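You operate a simulated robot arm through the tools that you are given. There is no shell and no other tool. Be economical: measure what you need, move in short steps, check, and stop when the job is done.

The job below is to be done with a simulated two-armed robot. You get a single attempt, and the scene is never put back.

TASK
Wash the parts in the covered bath at high power.
Fine: the bath lid starts open and stays open, the flat wire basket stays in the bath; lower switch on, lower knob at high, one wash with the black run button, lower switch off again; leave the other buttons, knobs, switches, levers, baskets and parts alone. Where these are worked on the way, their far stop is far enough and under half their travel is too little: lower switch.

Only the result counts: the job must be done as asked and must still hold three seconds after the hand-in. Knocking over, shifting, dropping, spilling or breaking anything else fails it. A push-on lid holds only when it is set on centred and level and pressed home; a screw cap is set on level and turned clockwise until tight.

THE ROBOT
Two 7-joint arms with two-finger parallel grippers on one trunk, on a base that drives. Base frame: it is fixed to the floor where the robot stands at the start and does not move with it; the origin is under the middle of the robot, x ahead of it, y to its left, z up; the surface under the hand at the start is at about z = 0.76. Lengths are in m, angles in degrees, forces in N, time in s.
The left shoulder is at the start at [0.07, 0.13, 1.079], the right one opposite. With the tool pointing down near the work surface each hand reaches from about 0.22 to 0.52 m from the robot's upright axis, wherever it stands, measured 20 degrees to its own side. Places, roughly: black block (8x5x3 cm) [0.2, -2.4, 0.3]; black lever [0.8, -0.6, 0.3]; blue fill button [0.2, -2.3, 0.9]; blue knob [-0.3, -2.7, 1]; blue switch [-0.1, -2.7, 1]; blue-handled wire basket [0, -2.25, 0.75]; brass bracket (7x5x4 cm) [0.1, -2.8, 0.5]; brass lid (6x6x2 cm) [-0.1, -2.6, 0.9]; brass ring [0.25, -1.25, 0.75]; brass round flange [0, -1.75, 0.75]; covered bath [0.6, -0.4, 0.6]; green run button [0.2, -2.4, 0.9]; grey block [0, -2.25, 0.75]; grey bracket [0, -2.5, 1]; grey heat sink [0, -2.75, 0.5]; grey lid (7x7x3 cm) [0.1, -2.1, 0.7]. Payload 1.57 kg a hand.
Tool frame (each hand has its own): the origin (TCP) lies between the finger pads and is the grasp point; the fingertips stand 0.03 m ahead of it; z points along the fingers, y is the line along which they close. The gripper opens to 0.08 m. The fingers are 0.017 m wide and 0.012 m thick; the gripper's body (0.04 by 0.082 m) begins 0.08 m behind the TCP.
Orientation is that of the tool frame in the base frame, as [roll, pitch, yaw] about the fixed x, y, z axes, in that order (R = Rz(yaw) Ry(pitch) Rx(roll)). With the fingers straight down and closing along the base's y, the tool's x points along the base's -x, its y along +y and its z along -z.

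THE INTERFACE
- The arms move only by the tool nudge_tool. It takes "left_deltas", "right_deltas" or both (then of equal length, played together; a hand with none holds still); each is a list of rows, each a list of 7 numbers: the shift along the tool's x, y, z in m, then the turn, a rotation vector about the tool's x, y, z in degrees, then the opening, from 0 (shut) to 1 (fully open). In form: [[dx, dy, dz, ax, ay, az, hand], ...]. A call has 1 to 20 rows; each row is the pose to reach, as a shift and turn from the pose commanded when the call began, along the tool's axes at that moment. Rows are played at 5 a second. More than 0.05 m and 8.6 degrees between two rows, or a gripper value outside its range, and nothing of the call is played. Where a pose cannot be reached the arm comes as near as it can. A force on the tool above 40 N (or 10 N above the force at the start of the call, whichever is more), or a blocked arm, ends the call early, and 0.2 s more pass. The fingers move at their own pace (about 0.108 m/s each) and stop on an object; they squeeze with about 34 N. The grip force told is the motor's: it shows also when the fingers shut on nothing. Time passes only in rows, and 0.2 s behind the last, so rows that repeat a pose let the fingers close. The reply holds the time, the measured pose of the TCP, the force on the tool along the base axes, the opening and the grip force, in the units named above and with some noise, with the torque about the TCP (base axes, N m) and any sound that the robot's microphone picked up.
- Cameras (640 x 400 px; columns grow to the right, rows downward): "scene" is now at [0.1442, 0.0065, 1.3347]; the picture's right is [0.07, -1.00, 0.00], its down [-0.31, -0.02, -0.95] and it looks along [0.95, 0.07, -0.31] (base axes); focal length 217 px, centre (320, 200). "left" rides on the left gripper at [0.072, 0.007, -0.122] in its tool frame; the picture's right is [-0.09, 1.00, 0.00], its down [-0.84, -0.08, -0.54] and it looks along [-0.54, -0.05, 0.84] (tool axes); focal length 238 px, centre (320, 200). "right" rides on the right gripper at [0.072, -0.007, -0.122] in its tool frame; the picture's right is [0.09, 1.00, 0.00], its down [-0.84, 0.08, -0.54] and it looks along [-0.54, 0.05, 0.84] (tool axes); focal length 238 px, centre (320, 200). There is no depth. A picture from a camera that has moved, and an enlarged one, comes with that camera's place and axes in the base frame and with its lens.
- grab_frame(camera): a new picture of that camera. The clock stands still meanwhile.
- slide_trunk(by): slides the trunk up (or, below 0, down) by that many m; the arms and the scene camera ride with it, the base frame stays. It gives what a move gives, with no picture.
- drive_base(legs): drives the robot by 1 to 6 legs, each [ahead, left, turn to the left] in m, m and degrees, along the robot's own axes; the way and the turn of a leg run together, so that a leg with both is an arc; at most 1.5 m and 180 degrees a leg. The arms and the cameras ride along, it lands a little off, and it stops where it bumps. It gives what a move gives.
- head_to(pan, tilt): turns the head with the scene camera to pan (to the left, within 86 degrees either way) and tilt (down, from -29 to 69), counted from straight ahead of the robot. It gives what a move gives.
- close_up(camera, box): a new picture of the part [left, top, right, bottom] of that camera's present view, enlarged. The clock stands still meanwhile.
- hand_in(): hands the job in; it is judged then, once.

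Go step by step. Nothing tells you exact positions but the pictures and the camera data: compare them with the known pose of the tool, close in by small moves and look again before you grip or let go. The budget is 120 turns and 108 pictures, counting those below and the enlarged ones. Unless the task says otherwise, let go and move clear before handing in.

The tools are called after "Request:" as a command line: name --argument value ..., lists and objects as JSON in quotes. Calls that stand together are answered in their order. nudge_tool: Moves the arms, as the interface text tells. Its arguments: {"type":"object","properties":{"left_deltas":{"type":"array"},"right_deltas":{"type":"array"}},"required":[]} The other tools are called the same way: slide_trunk (by) slides the trunk up or down; drive_base (legs) drives the base; head_to (pan, tilt) turns the head that bears the scene camera; grab_frame (camera) takes a picture; close_up (camera, box) takes an enlarged picture of a part of a camera's view; hand_in () hands the job in.

At the start:

```text
time: 0.0
left_position: [0.3532, 0.1405, 1.1488]
left_orientation: [-179.9, 0.2, -179.9]
left_force: [0.3, -0.6, -0.2]
left_ft_torque: [0.02, -0.03, 0.01]
left_gripper_width: 0.0801
left_finger_force: 0.0
right_position: [0.3849, -0.2481, 0.9987]
right_orientation: [-180.0, 0.0, 180.0]
right_force: [-0.6, -0.8, -0.3]
right_ft_torque: [0.0, 0.0, -0.01]
right_gripper_width: 0.0798
right_finger_force: 0.0
trunk travel left (down, up): [-0.717, 0.223]
robot x, y, heading: [0.0013, -0.0012, -0.1]
head pan, tilt: [4.0, 18.2]
```

scene: 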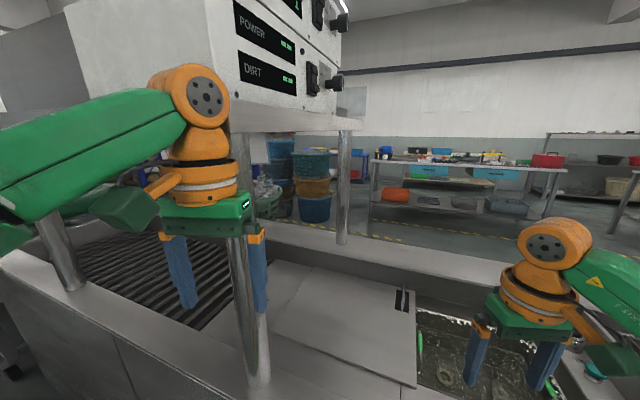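
right: 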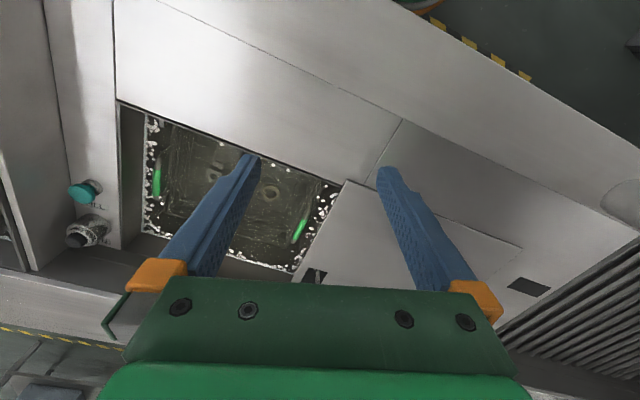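
left: 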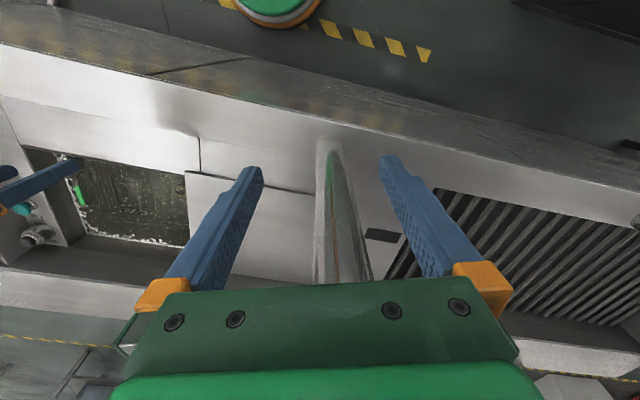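

I see a wash bench with the bath to the right front and a shelf unit at upper left with displays, switches and knobs. I will look closer at the console and around.

Request:
head_to --pan 30 --tilt -12

Request:
grab_frame --camera "scene"

Request:
head_to --pan -30 --tilt 40

Request:
grab_frame --camera "scene"

```text
time: 0.9
left_position: [0.3522, 0.1392, 1.1502]
left_orientation: [-179.8, 0.2, -179.8]
left_force: [-0.4, -0.1, -0.6]
left_ft_torque: [0.01, -0.01, 0.02]
left_gripper_width: 0.08
left_finger_force: 0.1
right_position: [0.3846, -0.2488, 0.9998]
right_orientation: [180.0, 0.0, 180.0]
right_force: [1.1, -0.1, 0.1]
right_ft_torque: [0.0, 0.03, 0.05]
right_gripper_width: 0.0801
right_finger_force: 0.0
trunk travel left (down, up): [-0.717, 0.223]
robot x, y, heading: [-0.0028, -0.0012, 0.2]
head pan, tilt: [30.0, -12.0]
```

```text
104 pictures are left
camera scene: at [0.123, 0.0413, 1.3821], right [0.5, -0.87, 0.0], down [0.18, 0.1, -0.98], along [0.85, 0.49, 0.21], focal length 217 px, centre (320, 200)
```

scene: 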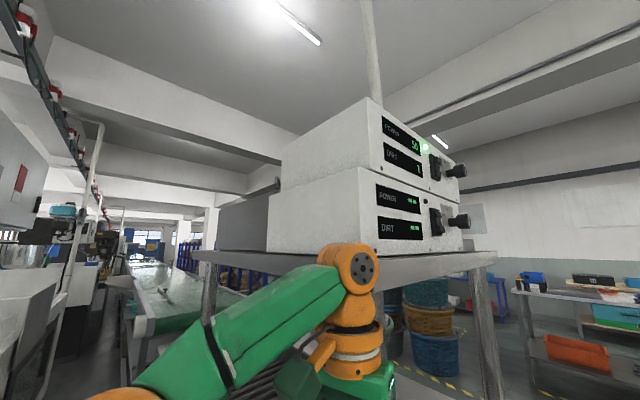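

```text
time: 2.2
left_position: [0.3522, 0.1394, 1.1496]
left_orientation: [-179.9, 0.1, -179.9]
left_force: [0.5, -0.7, 0.4]
left_ft_torque: [0.0, -0.02, 0.02]
left_gripper_width: 0.0803
left_finger_force: 0.1
right_position: [0.3848, -0.2485, 0.9989]
right_orientation: [-179.9, 0.0, 180.0]
right_force: [1.0, 0.1, 0.3]
right_ft_torque: [0.02, -0.02, -0.01]
right_gripper_width: 0.0801
right_finger_force: 0.0
trunk travel left (down, up): [-0.717, 0.223]
robot x, y, heading: [-0.0014, -0.0036, -0.0]
head pan, tilt: [-30.0, 40.0]
```

```text
103 pictures are left
camera scene: at [0.1249, -0.0424, 1.3003], right [-0.5, -0.87, 0.0], down [-0.56, 0.32, -0.77], along [0.66, -0.38, -0.64], focal length 217 px, centre (320, 200)
```

scene: 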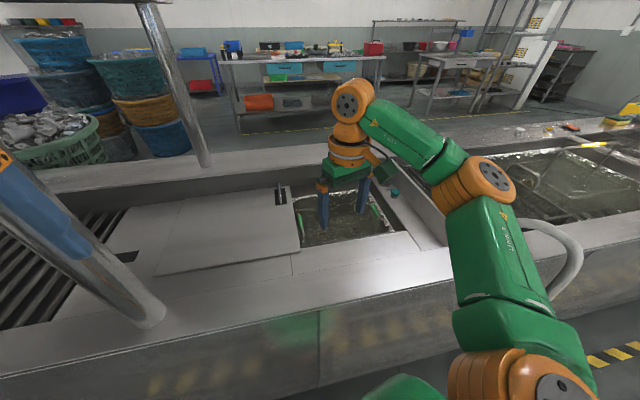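

The generator stack is on a shelf at upper left; the buttons sit to the right of the bath. I zoom on both.

Request:
close_up --camera "right" --box '[20, 130, 180, 260]'

Request:
head_to --pan 15 --tilt -8

Request:
grab_frame --camera "scene"

Request:
close_up --camera "scene" --box '[300, 80, 460, 240]'

```text
3.08 times, centred on (100, 195) of right
camera zoom: at [0.3139, -0.255, 1.1221], right [-0.09, 1.0, 0.0], down [0.84, 0.08, 0.54], along [0.54, 0.05, -0.84], focal length 733 px, centre (997, 215)
```

zoom: 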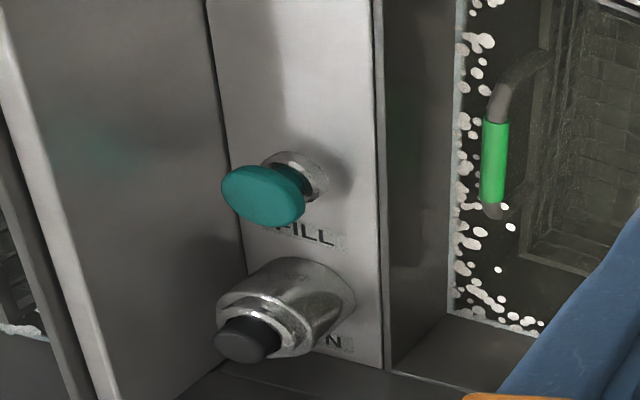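

```text
time: 3.4
left_position: [0.353, 0.1395, 1.1483]
left_orientation: [-179.9, 0.2, -179.8]
left_force: [-0.8, -0.2, -0.5]
left_ft_torque: [0.0, -0.02, -0.01]
left_gripper_width: 0.0801
left_finger_force: 0.0
right_position: [0.3856, -0.2486, 0.9992]
right_orientation: [-180.0, 0.0, 180.0]
right_force: [-0.3, 0.3, 0.3]
right_ft_torque: [0.01, 0.03, -0.02]
right_gripper_width: 0.0799
right_finger_force: 0.0
trunk travel left (down, up): [-0.717, 0.223]
robot x, y, heading: [-0.0019, -0.003, 0.1]
head pan, tilt: [15.0, -8.0]
```

```text
101 pictures are left
camera scene: at [0.134, 0.0221, 1.3762], right [0.26, -0.97, 0.0], down [0.13, 0.04, -0.99], along [0.96, 0.26, 0.14], focal length 217 px, centre (320, 200)
```

scene: 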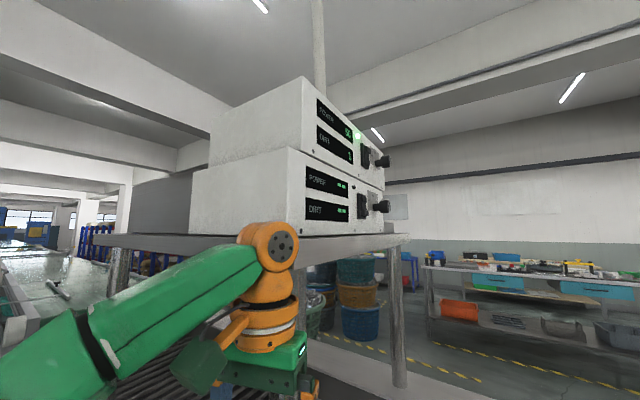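

```text
2.50 times, centred on (380, 160) of scene
camera zoom: at [0.134, 0.0221, 1.3762], right [0.26, -0.97, 0.0], down [0.13, 0.04, -0.99], along [0.96, 0.26, 0.14], focal length 542 px, centre (170, 300)
```

zoom: 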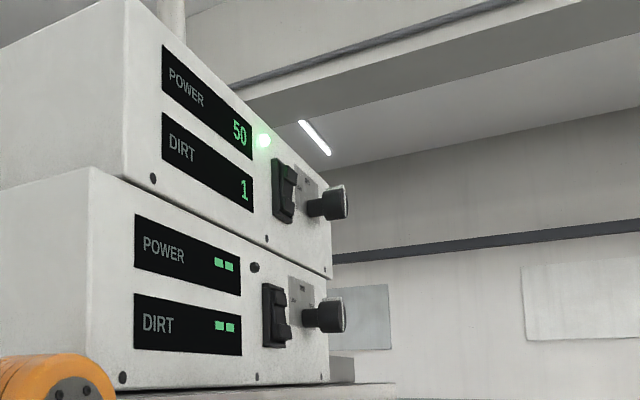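

The generators' front faces right (−y); the lower one is off (dashes). The FILL (teal) and RUN (black) buttons stand on a top surface right of the bath. I drive a bit to the right to look at the panel head on.

Request:
drive_base --legs '[[-0.05, 0, 0], [0, -0.5, 0]]'

Request:
head_to --pan 50 --tilt -5

Request:
grab_frame --camera "scene"

Request:
head_to --pan 0 --tilt 50

Request:
grab_frame --camera "scene"

```text
time: 6.9
left_position: [0.3029, -0.362, 1.1501]
left_orientation: [-179.9, 0.1, -179.5]
left_force: [-0.1, 0.2, 0.0]
left_ft_torque: [-0.03, 0.02, -0.03]
left_gripper_width: 0.0798
left_finger_force: 0.1
right_position: [0.3374, -0.7507, 0.9991]
right_orientation: [-180.0, 0.0, -179.7]
right_force: [0.5, 0.0, 0.8]
right_ft_torque: [0.01, -0.01, -0.02]
right_gripper_width: 0.0801
right_finger_force: 0.0
trunk travel left (down, up): [-0.717, 0.223]
robot x, y, heading: [-0.0499, -0.5068, 0.3]
head pan, tilt: [15.0, -8.0]
```

```text
time: 7.9
left_position: [0.3025, -0.3643, 1.1499]
left_orientation: [-180.0, 0.1, -179.5]
left_force: [0.5, 0.2, 0.3]
left_ft_torque: [-0.01, 0.01, 0.0]
left_gripper_width: 0.0801
left_finger_force: 0.0
right_position: [0.3385, -0.7497, 0.9998]
right_orientation: [180.0, 0.1, -179.6]
right_force: [-0.4, -0.4, 0.1]
right_ft_torque: [0.0, 0.02, 0.02]
right_gripper_width: 0.0802
right_finger_force: 0.0
trunk travel left (down, up): [-0.717, 0.223]
robot x, y, heading: [-0.0494, -0.5058, 0.2]
head pan, tilt: [50.0, -5.0]
```

```text
99 pictures are left
camera scene: at [0.0581, -0.4376, 1.3717], right [0.77, -0.64, 0.0], down [0.06, 0.07, -1.0], along [0.64, 0.77, 0.09], focal length 217 px, centre (320, 200)
```

scene: 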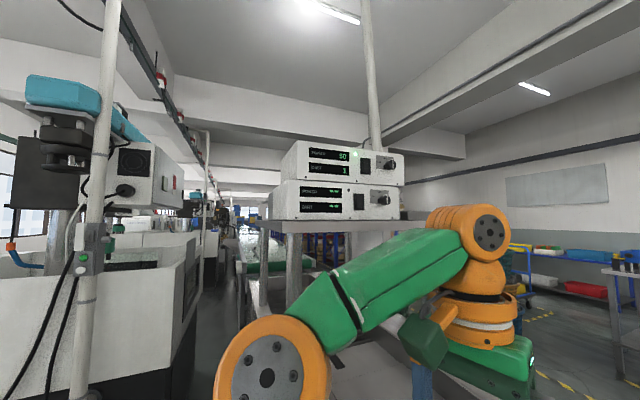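

```text
time: 9.2
left_position: [0.3034, -0.3633, 1.1498]
left_orientation: [-180.0, 0.1, -179.5]
left_force: [-0.1, 0.3, -0.7]
left_ft_torque: [-0.03, 0.0, 0.02]
left_gripper_width: 0.08
left_finger_force: 0.1
right_position: [0.3379, -0.7508, 1.0003]
right_orientation: [180.0, 0.1, -179.7]
right_force: [0.3, 0.3, 0.4]
right_ft_torque: [-0.02, 0.0, 0.03]
right_gripper_width: 0.0801
right_finger_force: 0.0
trunk travel left (down, up): [-0.717, 0.223]
robot x, y, heading: [-0.0497, -0.5048, 0.1]
head pan, tilt: [0.0, 50.0]
```

```text
98 pictures are left
camera scene: at [0.0793, -0.5044, 1.2862], right [0.01, -1.0, 0.0], down [-0.77, -0.01, -0.64], along [0.64, 0.0, -0.77], focal length 217 px, centre (320, 200)
```

scene: 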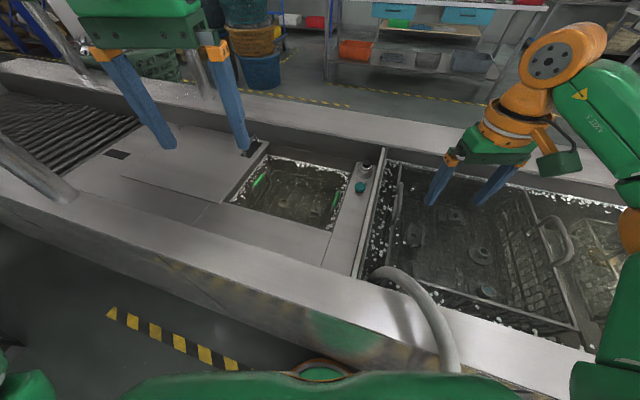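

The bench and console are turned about −13° to my frame; I estimate the lower switch near (0.65, 0.06, 1.43) and the knob near (0.71, 0.00, 1.44). I raise the trunk and turn left toward it.

Request:
slide_trunk --by 0.18

Request:
drive_base --legs '[[0, 0, 47]]'

Request:
head_to --pan -5 --tilt 15

Request:
grab_frame --camera "scene"

Request:
close_up --camera "scene" --box '[260, 80, 420, 180]'

```text
time: 11.2
left_position: [0.3027, -0.3628, 1.3311]
left_orientation: [-179.9, 0.1, -179.5]
left_force: [-0.2, 0.2, 0.8]
left_ft_torque: [0.0, 0.0, 0.01]
left_gripper_width: 0.0802
left_finger_force: 0.0
right_position: [0.3384, -0.7502, 1.1805]
right_orientation: [179.9, 0.0, -179.8]
right_force: [0.0, -0.4, 0.5]
right_ft_torque: [0.0, -0.01, -0.04]
right_gripper_width: 0.0799
right_finger_force: 0.1
trunk travel left (down, up): [-0.897, 0.043]
robot x, y, heading: [-0.0518, -0.5057, 0.4]
head pan, tilt: [0.0, 50.0]
```

```text
time: 13.7
left_position: [0.0901, -0.1528, 1.3304]
left_orientation: [180.0, 0.2, -132.9]
left_force: [0.1, 0.3, 0.0]
left_ft_torque: [-0.02, 0.0, 0.02]
left_gripper_width: 0.08
left_finger_force: 0.0
right_position: [0.3954, -0.3936, 1.1807]
right_orientation: [-180.0, 0.0, -133.0]
right_force: [0.2, -0.1, -0.3]
right_ft_torque: [0.04, -0.01, -0.02]
right_gripper_width: 0.0798
right_finger_force: 0.1
trunk travel left (down, up): [-0.897, 0.043]
robot x, y, heading: [-0.0484, -0.5067, 46.9]
head pan, tilt: [0.0, 50.0]
```

```text
time: 14.7
left_position: [0.0897, -0.1521, 1.3307]
left_orientation: [-180.0, 0.1, -133.0]
left_force: [-0.2, -0.1, -0.3]
left_ft_torque: [0.0, 0.02, 0.05]
left_gripper_width: 0.0798
left_finger_force: 0.1
right_position: [0.3948, -0.3932, 1.1799]
right_orientation: [-179.9, 0.0, -133.1]
right_force: [0.3, 0.2, -0.2]
right_ft_torque: [-0.02, -0.03, 0.01]
right_gripper_width: 0.0801
right_finger_force: 0.0
trunk travel left (down, up): [-0.897, 0.043]
robot x, y, heading: [-0.052, -0.5044, 46.9]
head pan, tilt: [-5.0, 15.0]
```

```text
97 pictures are left
camera scene: at [0.0556, -0.4061, 1.5197], right [0.67, -0.74, 0.0], down [-0.19, -0.17, -0.97], along [0.72, 0.65, -0.26], focal length 217 px, centre (320, 200)
```

scene: 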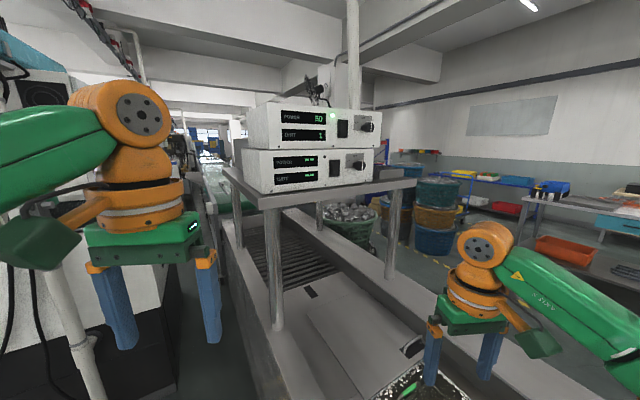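

```text
4.00 times, centred on (340, 130) of scene
camera zoom: at [0.0556, -0.4061, 1.5197], right [0.67, -0.74, 0.0], down [-0.19, -0.17, -0.97], along [0.72, 0.65, -0.26], focal length 868 px, centre (240, 480)
```

zoom: 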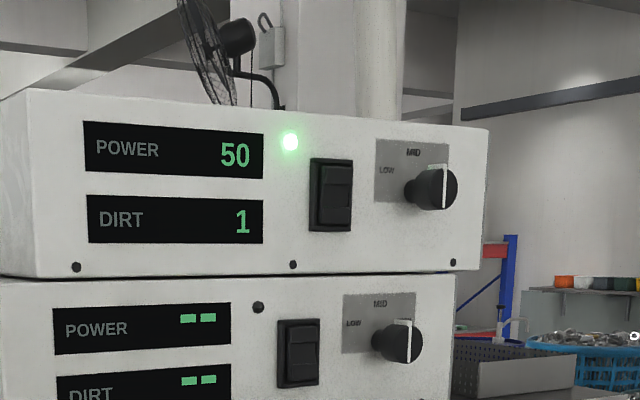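

The lower knob points up (MID), HIGH is clockwise. I go halfway closer and look left for the pole.

Request:
drive_base --legs '[[0.16, 0.06, 0]]'

Request:
grab_frame --camera "scene"

Request:
close_up --camera "scene" --box '[300, 60, 428, 140]'

```text
time: 16.2
left_position: [0.1541, 0.0001, 1.3304]
left_orientation: [-179.9, 0.2, -134.9]
left_force: [0.3, 1.1, -1.3]
left_ft_torque: [0.0, 0.02, -0.02]
left_gripper_width: 0.0803
left_finger_force: 0.1
right_position: [0.451, -0.2506, 1.1801]
right_orientation: [179.9, 0.1, -135.0]
right_force: [0.5, -0.5, 0.0]
right_ft_torque: [0.04, -0.04, -0.01]
right_gripper_width: 0.0801
right_finger_force: 0.1
trunk travel left (down, up): [-0.897, 0.043]
robot x, y, heading: [0.0066, -0.3491, 45.0]
head pan, tilt: [-5.0, 15.0]
```

```text
95 pictures are left
camera scene: at [0.1099, -0.2536, 1.5202], right [0.64, -0.77, 0.0], down [-0.2, -0.17, -0.97], along [0.74, 0.62, -0.26], focal length 217 px, centre (320, 200)
```

scene: 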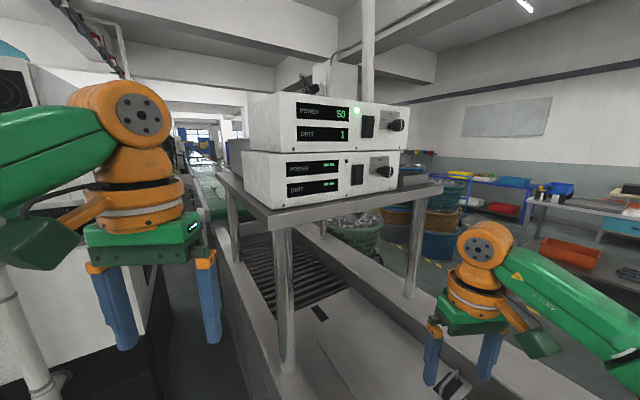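

```text
5.00 times, centred on (364, 100) of scene
camera zoom: at [0.1099, -0.2536, 1.5202], right [0.64, -0.77, 0.0], down [-0.2, -0.17, -0.97], along [0.74, 0.62, -0.26], focal length 1085 px, centre (100, 700)
```

zoom: 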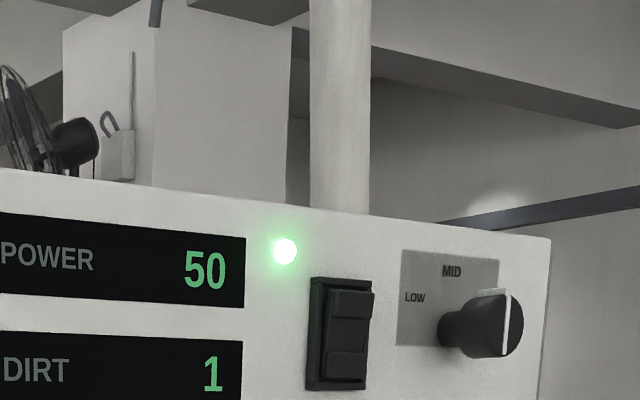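

The pole is far off, and the console estimate holds (switch ≈ 0.652, 0.063, 1.43; knob ≈ 0.711, 0.005, 1.445). I pitch the right hand up to point forward while raising it.

Request:
nudge_tool --right_deltas '[[-0.0136, 0, -0.02, 0, -8.18, 0, 1], [-0.0273, 0, -0.04, 0, -16.36, 0, 1], [-0.0409, 0, -0.06, 0, -24.55, 0, 1], [-0.0545, 0, -0.08, 0, -32.73, 0, 1], [-0.0682, 0, -0.1, 0, -40.9, 0, 1], [-0.0818, 0, -0.12, 0, -49.1, 0, 0.6], [-0.0955, 0, -0.14, 0, -57.3, 0, 0.4], [-0.109, 0, -0.16, 0, -65.45, 0, 0.2], [-0.1227, 0, -0.18, 0, -73.6, 0, 0], [-0.1364, 0, -0.2, 0, -81.8, 0, 0], [-0.15, 0, -0.22, 0, -90, 0, 0]]'

Request:
grab_frame --camera "right"

Request:
grab_frame --camera "scene"

```text
time: 18.6
left_position: [0.1552, 0.0005, 1.33]
left_orientation: [-180.0, -0.1, -134.9]
left_force: [0.0, -0.6, -0.3]
left_ft_torque: [-0.05, 0.0, -0.02]
left_gripper_width: 0.08
left_finger_force: 0.1
right_position: [0.5588, -0.1437, 1.3997]
right_orientation: [-14.3, 90.0, 30.8]
right_force: [0.4, 0.5, -0.3]
right_ft_torque: [-0.01, 0.0, -0.01]
right_gripper_width: 0.0001
right_finger_force: 21.4
trunk travel left (down, up): [-0.897, 0.043]
robot x, y, heading: [0.0019, -0.3436, 44.9]
head pan, tilt: [-5.0, 15.0]
```

```text
93 pictures are left
camera right: at [0.4783, -0.2357, 1.3281], right [-0.7, 0.7, -0.09], down [-0.44, -0.33, 0.84], along [0.56, 0.63, 0.54], focal length 238 px, centre (320, 200)
```

right: 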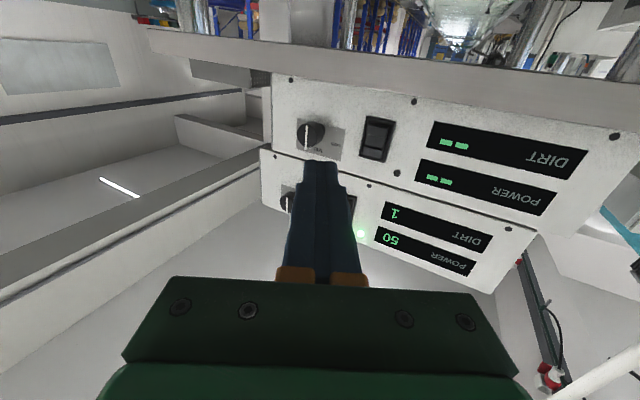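

```text
92 pictures are left
camera scene: at [0.1132, -0.2514, 1.5197], right [0.64, -0.77, 0.0], down [-0.2, -0.17, -0.97], along [0.74, 0.62, -0.26], focal length 217 px, centre (320, 200)
```

scene: 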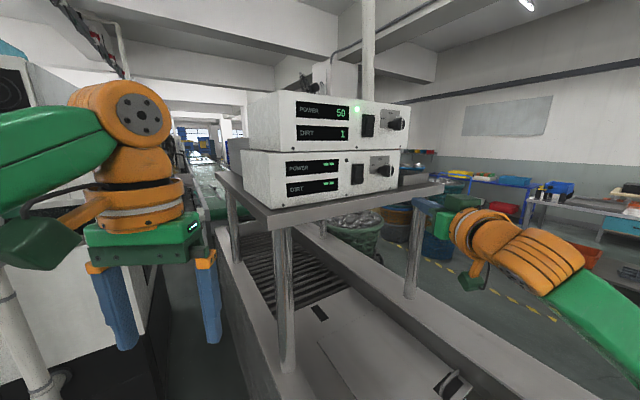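

The hand points forward, and its camera sees the panel (upside down). I zoom on the switch and knob.

Request:
close_up --camera "right" --box '[270, 80, 450, 200]'

```text
3.33 times, centred on (360, 140) of right
camera zoom: at [0.4783, -0.2357, 1.3281], right [-0.7, 0.7, -0.09], down [-0.44, -0.33, 0.84], along [0.56, 0.63, 0.54], focal length 794 px, centre (187, 400)
```

zoom: 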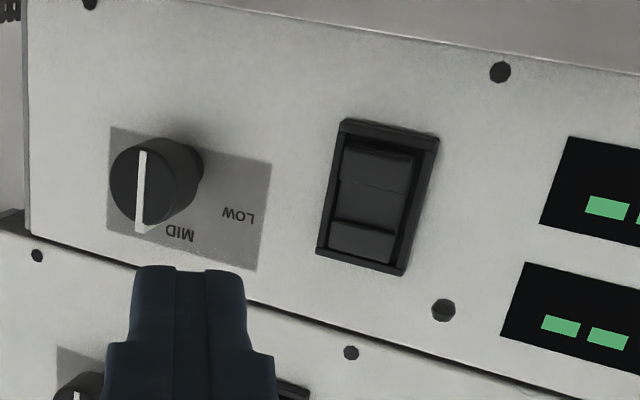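

I compare the two rockers from the scene camera.

Request:
close_up --camera "scene" --box '[335, 105, 415, 195]'

```text
4.44 times, centred on (375, 150) of scene
camera zoom: at [0.1132, -0.2514, 1.5197], right [0.64, -0.77, 0.0], down [-0.2, -0.17, -0.97], along [0.74, 0.62, -0.26], focal length 964 px, centre (76, 422)
```

zoom: 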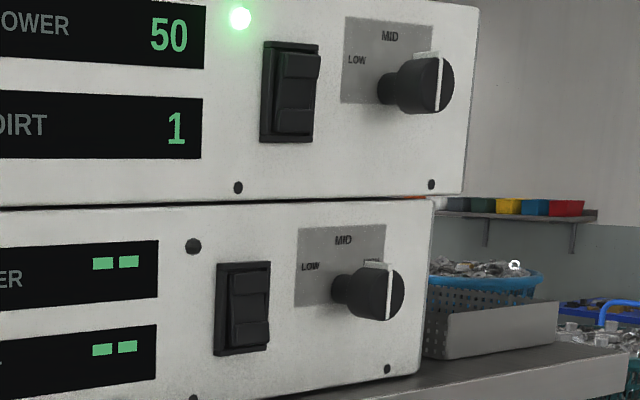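

On shows the top edge sticking out (bottom pressed), so pressing the lower half should switch on. I yaw the hand to face the panel squarely.

Request:
nudge_tool --right_deltas '[[-0.005, 0, 0, -8, 0, 0, 0], [-0.01, 0, 0, -16, 0, 0, 0], [-0.015, 0, 0, -24, 0, 0, 0], [-0.02, 0, 0, -32, 0, 0, 0]]'

Request:
grab_frame --camera "right"

```text
time: 19.6
left_position: [0.1544, 0.0001, 1.3307]
left_orientation: [-179.9, 0.1, -134.9]
left_force: [0.1, -0.4, 0.4]
left_ft_torque: [0.01, 0.04, -0.03]
left_gripper_width: 0.0799
left_finger_force: 0.0
right_position: [0.5393, -0.1477, 1.3942]
right_orientation: [85.3, 87.6, 153.5]
right_force: [0.4, -0.2, 1.1]
right_ft_torque: [-0.03, 0.04, 0.0]
right_gripper_width: 0.0004
right_finger_force: 21.1
right hand out of reach, approached as far as the arm can: row 3, 4
trunk travel left (down, up): [-0.897, 0.043]
robot x, y, heading: [0.0037, -0.344, 45.0]
head pan, tilt: [-5.0, 15.0]
```

```text
89 pictures are left
camera right: at [0.4981, -0.2634, 1.3212], right [-0.93, 0.37, -0.05], down [-0.24, -0.49, 0.84], along [0.29, 0.79, 0.54], focal length 238 px, centre (320, 200)
```

right: 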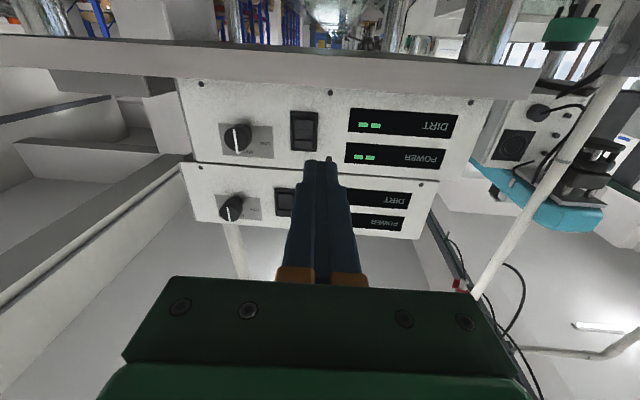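

The yaw fell short near the arm's limit; I want a better standing place. I look down toward the bench side to see how much room the base has.

Request:
head_to --pan -60 --tilt 69

Request:
grab_frame --camera "scene"

Request:
head_to --pan -5 --tilt 69

Request:
grab_frame --camera "scene"

```text
time: 20.8
left_position: [0.154, -0.0001, 1.3293]
left_orientation: [-179.9, 0.2, -134.9]
left_force: [0.5, -0.1, -0.1]
left_ft_torque: [-0.02, 0.0, -0.02]
left_gripper_width: 0.0801
left_finger_force: 0.1
right_position: [0.5402, -0.1476, 1.3933]
right_orientation: [88.7, 87.8, 156.7]
right_force: [-0.1, 0.3, 1.1]
right_ft_torque: [-0.01, 0.03, 0.0]
right_gripper_width: 0.0
right_finger_force: 21.5
trunk travel left (down, up): [-0.897, 0.043]
robot x, y, heading: [0.0039, -0.3517, 44.9]
head pan, tilt: [-60.0, 68.8]
```

```text
88 pictures are left
camera scene: at [0.095, -0.3262, 1.4442], right [-0.26, -0.97, 0.0], down [-0.9, 0.24, -0.36], along [0.35, -0.09, -0.93], focal length 217 px, centre (320, 200)
```

scene: 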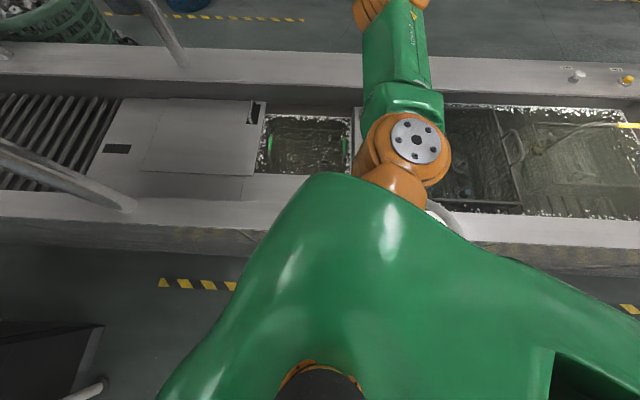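

```text
time: 22.1
left_position: [0.1553, 0.001, 1.329]
left_orientation: [-179.9, 0.1, -134.9]
left_force: [0.1, 0.3, 0.9]
left_ft_torque: [0.01, -0.01, 0.02]
left_gripper_width: 0.08
left_finger_force: 0.0
right_position: [0.5402, -0.1476, 1.3918]
right_orientation: [88.5, 87.8, 156.6]
right_force: [1.3, 0.0, -0.4]
right_ft_torque: [0.01, 0.01, 0.0]
right_gripper_width: 0.0003
right_finger_force: 21.4
trunk travel left (down, up): [-0.897, 0.043]
robot x, y, heading: [0.002, -0.3479, 44.7]
head pan, tilt: [-5.0, 68.8]
```

```text
87 pictures are left
camera scene: at [0.0839, -0.2761, 1.4442], right [0.64, -0.77, 0.0], down [-0.71, -0.6, -0.36], along [0.28, 0.23, -0.93], focal length 217 px, centre (320, 200)
```

scene: 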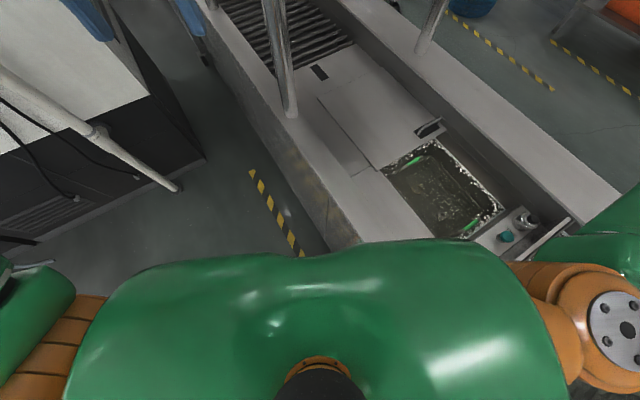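

The base is about 0.27 m off the bench edge; I ease it closer by 0.1 m toward the bench and see.

Request:
drive_base --legs '[[0.053, -0.085, 0]]'

```text
time: 22.8
left_position: [0.1551, 0.0003, 1.3292]
left_orientation: [179.9, -0.1, -135.0]
left_force: [0.6, -0.2, -0.2]
left_ft_torque: [0.01, -0.01, -0.01]
left_gripper_width: 0.0802
left_finger_force: 0.1
right_position: [0.5405, -0.148, 1.3921]
right_orientation: [88.3, 87.6, 156.5]
right_force: [0.6, -0.1, 0.6]
right_ft_torque: [0.04, -0.03, 0.0]
right_gripper_width: 0.0
right_finger_force: 21.5
trunk travel left (down, up): [-0.897, 0.043]
robot x, y, heading: [0.002, -0.3475, 44.9]
head pan, tilt: [-5.0, 68.8]
stopped in leg 1: the robot was blocked; the commanded pose is now the measured one
```

The base touches the bench now (a corner, as I'm turned). I back off along the aisle, turn to face the console squarely, then side-step toward the bench.

Request:
drive_base --legs '[[-0.235, -0.11, 0], [0, 0, 32.5], [0, -0.06, 0]]'

Request:
head_to --pan -30 --tilt 20

Request:
grab_frame --camera "scene"

```text
time: 26.7
left_position: [-0.1032, -0.2054, 1.3305]
left_orientation: [-179.8, 0.1, -106.8]
left_force: [-2.5, -0.6, -0.6]
left_ft_torque: [0.04, -0.17, 0.04]
left_gripper_width: 0.0801
left_finger_force: 0.1
right_position: [0.3062, -0.1532, 1.3943]
right_orientation: [88.0, 87.8, -175.9]
right_force: [1.1, 1.2, 0.2]
right_ft_torque: [-0.09, 0.01, 0.11]
right_gripper_width: 0.0001
right_finger_force: 21.6
trunk travel left (down, up): [-0.897, 0.043]
robot x, y, heading: [-0.0749, -0.5858, 73.1]
head pan, tilt: [-5.0, 68.8]
```

```text
time: 27.9
left_position: [-0.1039, -0.204, 1.3297]
left_orientation: [-179.9, 0.1, -106.7]
left_force: [0.3, -0.5, 0.0]
left_ft_torque: [0.0, 0.04, 0.01]
left_gripper_width: 0.0797
left_finger_force: 0.1
right_position: [0.3061, -0.1533, 1.3923]
right_orientation: [88.9, 87.7, -174.9]
right_force: [-0.2, 0.2, 0.6]
right_ft_torque: [0.02, 0.0, -0.02]
right_gripper_width: 0.0
right_finger_force: 21.5
trunk travel left (down, up): [-0.897, 0.043]
robot x, y, heading: [-0.0716, -0.5826, 72.9]
head pan, tilt: [-30.0, 20.0]
```

```text
86 pictures are left
camera scene: at [0.0119, -0.4702, 1.5115], right [0.68, -0.73, 0.0], down [-0.25, -0.23, -0.94], along [0.69, 0.64, -0.34], focal length 217 px, centre (320, 200)
```

scene: 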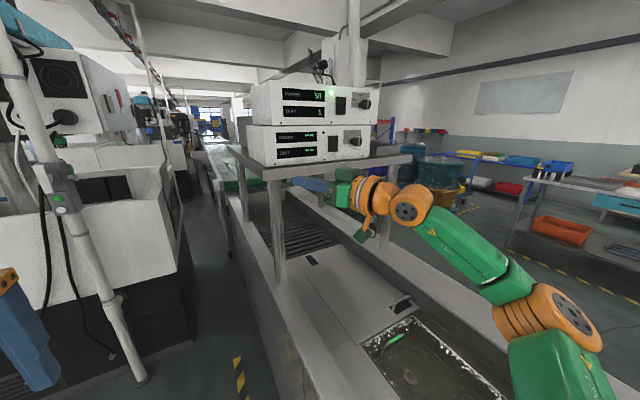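

I'm now alongside the bench. I turn the last few degrees and side-step right until close.

Request:
drive_base --legs '[[0, 0, 4], [0, -0.07, 0]]'

```text
time: 29.1
left_position: [-0.1302, -0.2055, 1.3299]
left_orientation: [-180.0, 0.0, -102.8]
left_force: [-0.3, -1.2, -0.2]
left_ft_torque: [0.0, 0.02, -0.01]
left_gripper_width: 0.0801
left_finger_force: 0.0
right_position: [0.2745, -0.1276, 1.3924]
right_orientation: [89.0, 87.7, -171.0]
right_force: [0.0, -0.2, -0.5]
right_ft_torque: [0.02, 0.01, -0.04]
right_gripper_width: 0.0002
right_finger_force: 21.4
trunk travel left (down, up): [-0.897, 0.043]
robot x, y, heading: [-0.0721, -0.5805, 77.0]
head pan, tilt: [-30.0, 20.0]
stopped in leg 2: the robot was blocked; the commanded pose is now the measured one
```

The base can go no closer, so I work from here with the arm. I shift the right hand to my right and square it to the panel in free space first.

Request:
nudge_tool --right_deltas '[[-0.005, -0.029, -0.022, 2.9, 0, 0, 0], [-0.01, -0.059, -0.044, 5.8, 0, 0, 0], [-0.015, -0.088, -0.066, 8.7, 0, 0, 0], [-0.02, -0.1175, -0.088, 11.6, 0, 0, 0], [-0.025, -0.147, -0.11, 14.5, 0, 0, 0], [-0.03, -0.176, -0.132, 17.4, 0, 0, 0], [-0.035, -0.206, -0.154, 20.2, 0, 0, 0], [-0.04, -0.235, -0.1755, 23, 0, 0, 0], [-0.04, -0.235, -0.1755, 23, 0, 0, 0]]'

Request:
grab_frame --camera "right"

Request:
grab_frame --camera "scene"

```text
time: 31.1
left_position: [-0.1282, -0.2063, 1.3292]
left_orientation: [179.9, 0.0, -102.9]
left_force: [0.0, 0.3, 0.2]
left_ft_torque: [-0.03, -0.04, 0.0]
left_gripper_width: 0.0797
left_finger_force: 0.0
right_position: [0.4312, -0.2316, 1.4012]
right_orientation: [109.8, 87.7, -173.3]
right_force: [0.3, 0.3, -0.4]
right_ft_torque: [0.03, 0.01, 0.02]
right_gripper_width: 0.0
right_finger_force: 21.4
right hand out of reach, approached as far as the arm can: row 1, 2, 3, 4, 5, 6, 7, 8, 9
trunk travel left (down, up): [-0.897, 0.043]
robot x, y, heading: [-0.0718, -0.578, 76.9]
head pan, tilt: [-30.0, 20.0]
```

```text
85 pictures are left
camera right: at [0.4078, -0.353, 1.3316], right [-0.97, 0.23, -0.05], down [-0.16, -0.51, 0.85], along [0.17, 0.83, 0.53], focal length 238 px, centre (320, 200)
```

right: 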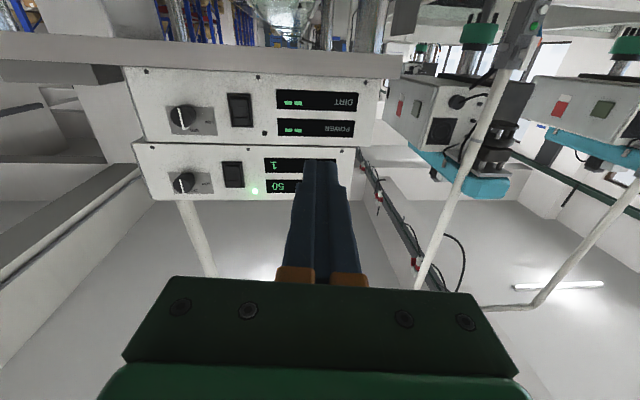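

```text
84 pictures are left
camera scene: at [0.0046, -0.4634, 1.5116], right [0.73, -0.68, 0.0], down [-0.23, -0.25, -0.94], along [0.64, 0.69, -0.34], focal length 217 px, centre (320, 200)
```

scene: 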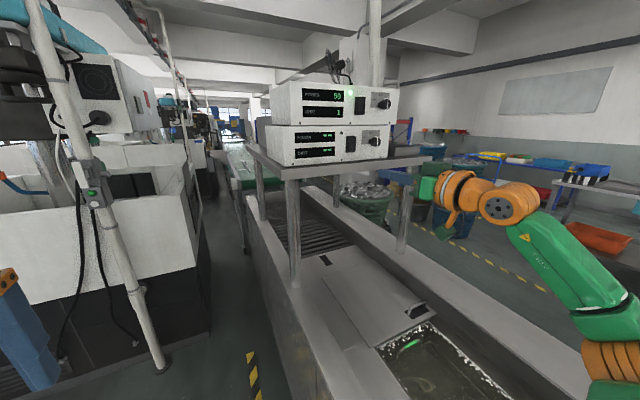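

The hand is square to the panel but short sideways; the limit looks like wrist angle, so I reach further forward. I raise the trunk the last bit and try further forward-right, still in free air.

Request:
slide_trunk --by 0.04

Request:
nudge_tool --right_deltas '[[0, -0.02, 0.03, 0, 0, 0, 0], [0, -0.04, 0.06, 0, 0, 0, 0], [0, -0.06, 0.09, 0, 0, 0, 0], [0, -0.085, 0.11, 0, 0, 0, 0], [0, -0.11, 0.13, 0, 0, 0, 0], [0, -0.11, 0.13, 0, 0, 0, 0]]'

```text
time: 31.9
left_position: [-0.1277, -0.2065, 1.3705]
left_orientation: [179.9, 0.0, -103.0]
left_force: [0.7, 0.4, -0.3]
left_ft_torque: [-0.02, 0.02, 0.02]
left_gripper_width: 0.0802
left_finger_force: 0.0
right_position: [0.4312, -0.2331, 1.4414]
right_orientation: [109.1, 87.6, -174.2]
right_force: [0.0, 0.5, 0.4]
right_ft_torque: [-0.04, 0.01, 0.01]
right_gripper_width: 0.0
right_finger_force: 21.1
trunk travel left (down, up): [-0.937, 0.003]
robot x, y, heading: [-0.0734, -0.5816, 77.1]
head pan, tilt: [-30.0, 20.0]
```

```text
time: 33.3
left_position: [-0.1287, -0.2087, 1.3709]
left_orientation: [180.0, 0.1, -102.9]
left_force: [-0.4, -0.5, -0.8]
left_ft_torque: [0.02, 0.0, -0.03]
left_gripper_width: 0.0801
left_finger_force: 0.0
right_position: [0.4445, -0.1779, 1.4133]
right_orientation: [105.4, 87.6, -178.1]
right_force: [-0.7, -0.2, -0.2]
right_ft_torque: [0.03, -0.05, -0.01]
right_gripper_width: 0.0
right_finger_force: 21.1
right hand out of reach, approached as far as the arm can: row 1, 2, 3, 4, 5, 6
trunk travel left (down, up): [-0.937, 0.003]
robot x, y, heading: [-0.0718, -0.5798, 77.1]
head pan, tilt: [-30.0, 20.0]
```

The arm is limited in this posture. I look at the arm itself to judge its elbow posture.

Request:
head_to --pan -60 --tilt 35

Request:
grab_frame --camera "scene"

```text
time: 34.3
left_position: [-0.128, -0.2075, 1.37]
left_orientation: [-179.9, -0.1, -102.8]
left_force: [0.6, -0.4, 0.2]
left_ft_torque: [0.0, 0.03, 0.0]
left_gripper_width: 0.0801
left_finger_force: 0.0
right_position: [0.4448, -0.1762, 1.4127]
right_orientation: [108.0, 87.6, -175.5]
right_force: [0.0, -0.2, 0.7]
right_ft_torque: [0.01, -0.02, -0.02]
right_gripper_width: 0.0
right_finger_force: 21.3
trunk travel left (down, up): [-0.937, 0.003]
robot x, y, heading: [-0.0718, -0.5797, 77.0]
head pan, tilt: [-60.0, 35.0]
```

```text
83 pictures are left
camera scene: at [0.025, -0.5064, 1.5279], right [0.29, -0.96, 0.0], down [-0.55, -0.17, -0.82], along [0.78, 0.24, -0.57], focal length 217 px, centre (320, 200)
```

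scene: 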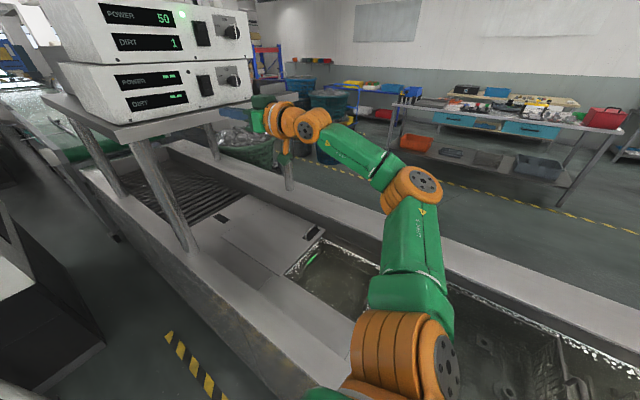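

The elbow is already out to the side, so there is room; my last command probably overshot since shifts count from the commanded pose. I pull the command back in to re-sync.

Request:
nudge_tool --right_deltas '[[0, 0.04, -0.02, 0, 0, 0, 0], [0, 0.08, -0.04, 0, 0, 0, 0], [0, 0.12, -0.06, 0, 0, 0, 0], [0, 0.12, -0.06, 0, 0, 0, 0]]'

```text
time: 35.3
left_position: [-0.128, -0.207, 1.3687]
left_orientation: [179.9, 0.0, -102.9]
left_force: [-0.8, 0.6, -0.3]
left_ft_torque: [0.0, 0.01, 0.03]
left_gripper_width: 0.0799
left_finger_force: 0.0
right_position: [0.3181, -0.2091, 1.4172]
right_orientation: [109.7, 87.6, -173.4]
right_force: [0.0, 0.2, 0.5]
right_ft_torque: [0.01, -0.05, 0.02]
right_gripper_width: 0.0
right_finger_force: 21.5
trunk travel left (down, up): [-0.937, 0.003]
robot x, y, heading: [-0.0724, -0.5825, 77.1]
head pan, tilt: [-60.0, 35.0]
```

The shoulder seems to limit when I face the panel, so a slanted approach (tool about 45° to the panel) with heading ~32° suits better. I tuck the left hand back, then turn and drive there.

Request:
nudge_tool --left_deltas '[[0.03, 0.025, 0, 0, 0, 0, 1], [0.06, 0.05, 0, 0, 0, 0, 1], [0.1, 0.08, 0, 0, 0, 0, 1]]'

Request:
drive_base --legs '[[0, 0.02, 0], [0, 0, -45], [0.29, 0.261, 0]]'

Request:
head_to --pan 0 --tilt 15

Request:
grab_frame --camera "scene"

Request:
grab_frame --camera "right"

```text
time: 36.1
left_position: [-0.2225, -0.2836, 1.3617]
left_orientation: [-179.9, 0.2, -102.9]
left_force: [-1.4, -0.1, 0.8]
left_ft_torque: [0.03, -0.01, 0.01]
left_gripper_width: 0.08
left_finger_force: 0.1
left hand out of reach, approached as far as the arm can: row 3
right_position: [0.3161, -0.2094, 1.4202]
right_orientation: [107.3, 87.6, -175.9]
right_force: [-0.4, 0.1, 0.3]
right_ft_torque: [0.0, 0.02, 0.03]
right_gripper_width: 0.0
right_finger_force: 21.1
trunk travel left (down, up): [-0.937, 0.003]
robot x, y, heading: [-0.0745, -0.5811, 77.0]
head pan, tilt: [-60.0, 35.0]
```

```text
time: 41.0
left_position: [0.1261, 0.1142, 1.3619]
left_orientation: [-180.0, 0.2, -148.1]
left_force: [-0.5, -0.4, 0.6]
left_ft_torque: [0.03, -0.02, 0.0]
left_gripper_width: 0.0799
left_finger_force: 0.1
right_position: [0.5569, -0.2184, 1.4189]
right_orientation: [106.0, 87.6, 137.7]
right_force: [0.5, 0.1, 0.5]
right_ft_torque: [0.0, 0.06, 0.01]
right_gripper_width: 0.0
right_finger_force: 20.5
trunk travel left (down, up): [-0.937, 0.003]
robot x, y, heading: [0.0205, -0.2014, 31.7]
head pan, tilt: [-60.0, 35.0]
```

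```text
time: 42.3
left_position: [0.1268, 0.116, 1.3609]
left_orientation: [180.0, -0.1, -148.3]
left_force: [-0.1, -0.3, -0.2]
left_ft_torque: [0.03, 0.0, 0.0]
left_gripper_width: 0.08
left_finger_force: 0.0
right_position: [0.5572, -0.215, 1.4182]
right_orientation: [108.8, 87.7, 140.2]
right_force: [-0.4, -0.9, 0.2]
right_ft_torque: [-0.01, 0.02, -0.04]
right_gripper_width: 0.0
right_finger_force: 20.9
trunk travel left (down, up): [-0.937, 0.003]
robot x, y, heading: [0.0177, -0.2, 31.8]
head pan, tilt: [0.0, 15.0]
```

```text
82 pictures are left
camera scene: at [0.1413, -0.1255, 1.5598], right [0.52, -0.85, 0.0], down [-0.22, -0.14, -0.97], along [0.82, 0.51, -0.26], focal length 217 px, centre (320, 200)
```

scene: 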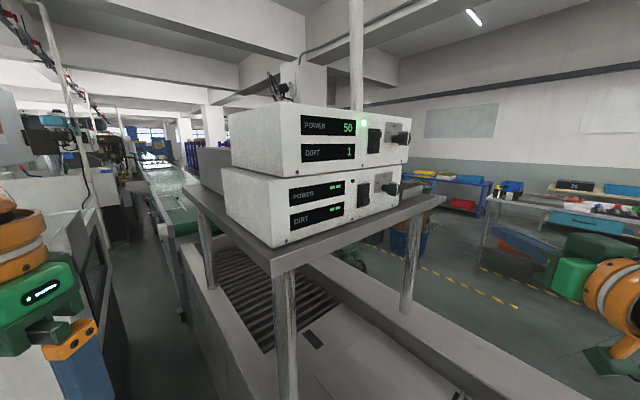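

```text
81 pictures are left
camera right: at [0.4546, -0.2839, 1.3487], right [-0.52, 0.85, -0.05], down [-0.47, -0.24, 0.85], along [0.71, 0.47, 0.53], focal length 238 px, centre (320, 200)
```

right: 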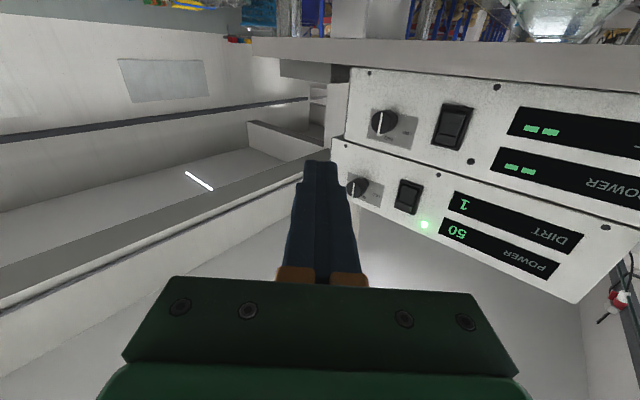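

I'm well placed: switch at about (0.65, 0.063, 1.432). I bring the closed fingertips to 3 cm in front of the rocker's lower half, turning a bit more square.

Request:
nudge_tool --right_deltas '[[0, 0.026, 0.029, -3, 0, 0, 0], [0, 0.053, 0.058, -6, 0, 0, 0], [0, 0.079, 0.0875, -9, 0, 0, 0], [0, 0.105, 0.117, -12, 0, 0, 0], [0, 0.132, 0.146, -15, 0, 0, 0], [0.003, 0.158, 0.175, -18, 0, 0, 0], [0.003, 0.158, 0.175, -18, 0, 0, 0]]'

Request:
grab_frame --camera "right"

Request:
close_up --camera "scene" --box '[320, 140, 448, 220]'

```text
time: 43.9
left_position: [0.1269, 0.117, 1.3613]
left_orientation: [-179.8, 0.0, -148.2]
left_force: [-0.2, -0.1, 1.1]
left_ft_torque: [0.0, 0.01, 0.03]
left_gripper_width: 0.0801
left_finger_force: 0.1
right_position: [0.6266, 0.011, 1.4187]
right_orientation: [90.5, 87.6, 140.0]
right_force: [1.0, 0.5, 0.2]
right_ft_torque: [-0.01, -0.01, 0.01]
right_gripper_width: 0.0001
right_finger_force: 21.0
trunk travel left (down, up): [-0.937, 0.003]
robot x, y, heading: [0.0173, -0.2018, 31.9]
head pan, tilt: [0.0, 15.0]
```

```text
80 pictures are left
camera right: at [0.5497, -0.0854, 1.348], right [-0.76, 0.65, -0.05], down [-0.38, -0.38, 0.84], along [0.53, 0.66, 0.54], focal length 238 px, centre (320, 200)
```

right: 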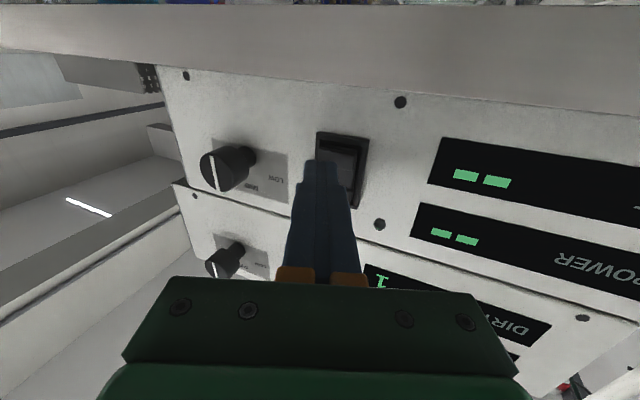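

```text
5.00 times, centred on (384, 180) of scene
camera zoom: at [0.1411, -0.125, 1.5599], right [0.52, -0.85, 0.0], down [-0.22, -0.14, -0.97], along [0.82, 0.51, -0.26], focal length 1085 px, centre (0, 300)
```

zoom: 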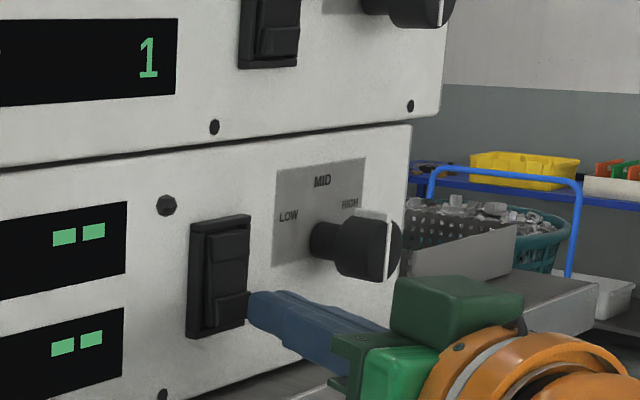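

The view confirms the fingertips line up with the rocker's lower half, slightly high. I lower 8 mm and press in along the panel normal.

Request:
nudge_tool --right_deltas '[[0.008, 0, 0, 0, 0, 0, 0], [0.008, 0.0046, 0.0089, 0, 0, 0, 0], [0.008, 0.0092, 0.0177, 0, 0, 0, 0], [0.008, 0.0115, 0.0222, 0, 0, 0, 0], [0.008, 0.0139, 0.0266, 0, 0, 0, 0], [0.008, 0.0162, 0.031, 0, 0, 0, 0]]'

Request:
close_up --camera "scene" --box '[320, 140, 448, 220]'

```text
time: 45.1
left_position: [0.1225, 0.1042, 1.3654]
left_orientation: [179.8, 0.6, -148.5]
left_force: [-0.6, -0.8, -0.1]
left_ft_torque: [0.01, -0.03, -0.04]
left_gripper_width: 0.0801
left_finger_force: 0.0
right_position: [0.6278, 0.022, 1.4118]
right_orientation: [94.9, 87.5, 143.6]
right_force: [-9.5, -19.6, -7.9]
right_ft_torque: [-0.08, 0.02, 0.02]
right_gripper_width: 0.0
right_finger_force: 21.1
trunk travel left (down, up): [-0.937, 0.003]
robot x, y, heading: [0.019, -0.1986, 31.3]
head pan, tilt: [0.0, 15.0]
stopped in row 6 (right hand): the force on the tool passed its limit at 44 N (the readings are from after the stop); the commanded pose is now the measured one
```

```text
5.00 times, centred on (384, 180) of scene
camera zoom: at [0.1341, -0.1399, 1.5613], right [0.52, -0.85, -0.01], down [-0.22, -0.13, -0.97], along [0.83, 0.5, -0.25], focal length 1085 px, centre (0, 300)
```

zoom: 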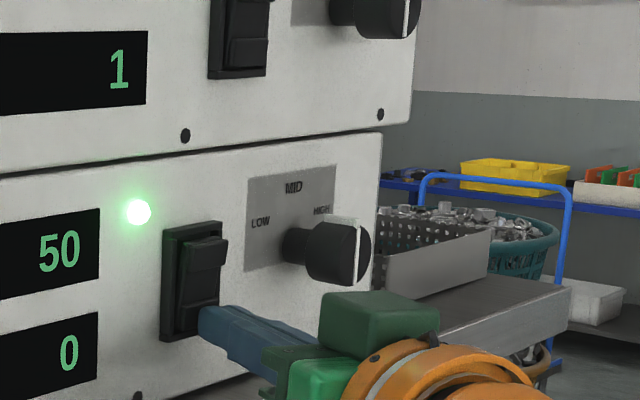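

The lower generator is on (POWER 50, DIRT 0), the rocker at its far stop. I retract and shift in front of the knob, whose face I place at (0.715, −0.012, 1.436), squaring the tool.

Request:
nudge_tool --right_deltas '[[0, -0.0118, -0.022, 0, 0, 0, 0], [0, -0.0237, -0.044, 0, 0, 0, 0], [-0.008, -0.055, -0.036, -5, 0, 0, 0], [-0.016, -0.085, -0.028, -11, 0, 0, 0], [-0.024, -0.116, -0.0206, -17, 0, 0, 0], [-0.024, -0.116, -0.0206, -21, 0, 0, 0], [-0.024, -0.116, -0.0206, -21, 0, 0, 0]]'

Request:
grab_frame --camera "right"

Request:
grab_frame --camera "scene"

```text
time: 46.7
left_position: [0.1277, 0.1181, 1.3603]
left_orientation: [-179.9, 0.0, -148.3]
left_force: [-0.3, 1.2, 0.5]
left_ft_torque: [-0.06, 0.01, 0.01]
left_gripper_width: 0.0801
left_finger_force: 0.1
right_position: [0.5812, -0.0261, 1.4095]
right_orientation: [88.0, 84.2, 149.3]
right_force: [0.0, 0.0, -0.1]
right_ft_torque: [0.0, 0.0, 0.02]
right_gripper_width: 0.0
right_finger_force: 21.6
right hand out of reach, approached as far as the arm can: row 3, 4, 5, 6, 7
trunk travel left (down, up): [-0.937, 0.003]
robot x, y, heading: [0.0172, -0.2, 31.4]
head pan, tilt: [0.0, 15.0]
```

```text
77 pictures are left
camera right: at [0.5228, -0.1323, 1.3379], right [-0.88, 0.48, 0.01], down [-0.25, -0.48, 0.84], along [0.41, 0.73, 0.55], focal length 238 px, centre (320, 200)
```

right: 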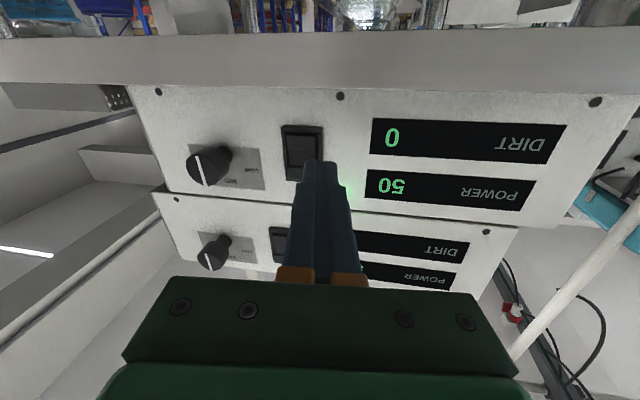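

```text
76 pictures are left
camera scene: at [0.1411, -0.1236, 1.5597], right [0.52, -0.85, 0.0], down [-0.22, -0.14, -0.97], along [0.82, 0.5, -0.26], focal length 217 px, centre (320, 200)
```

scene: 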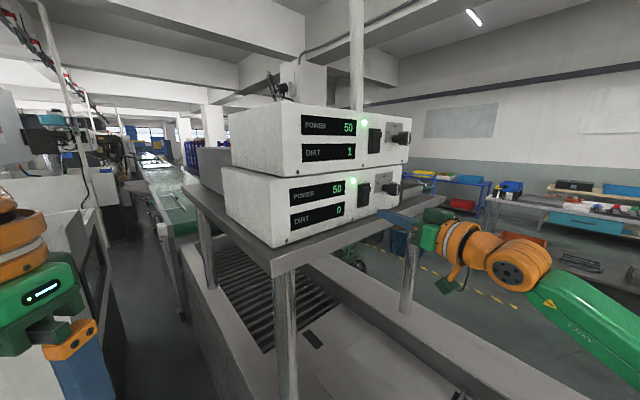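

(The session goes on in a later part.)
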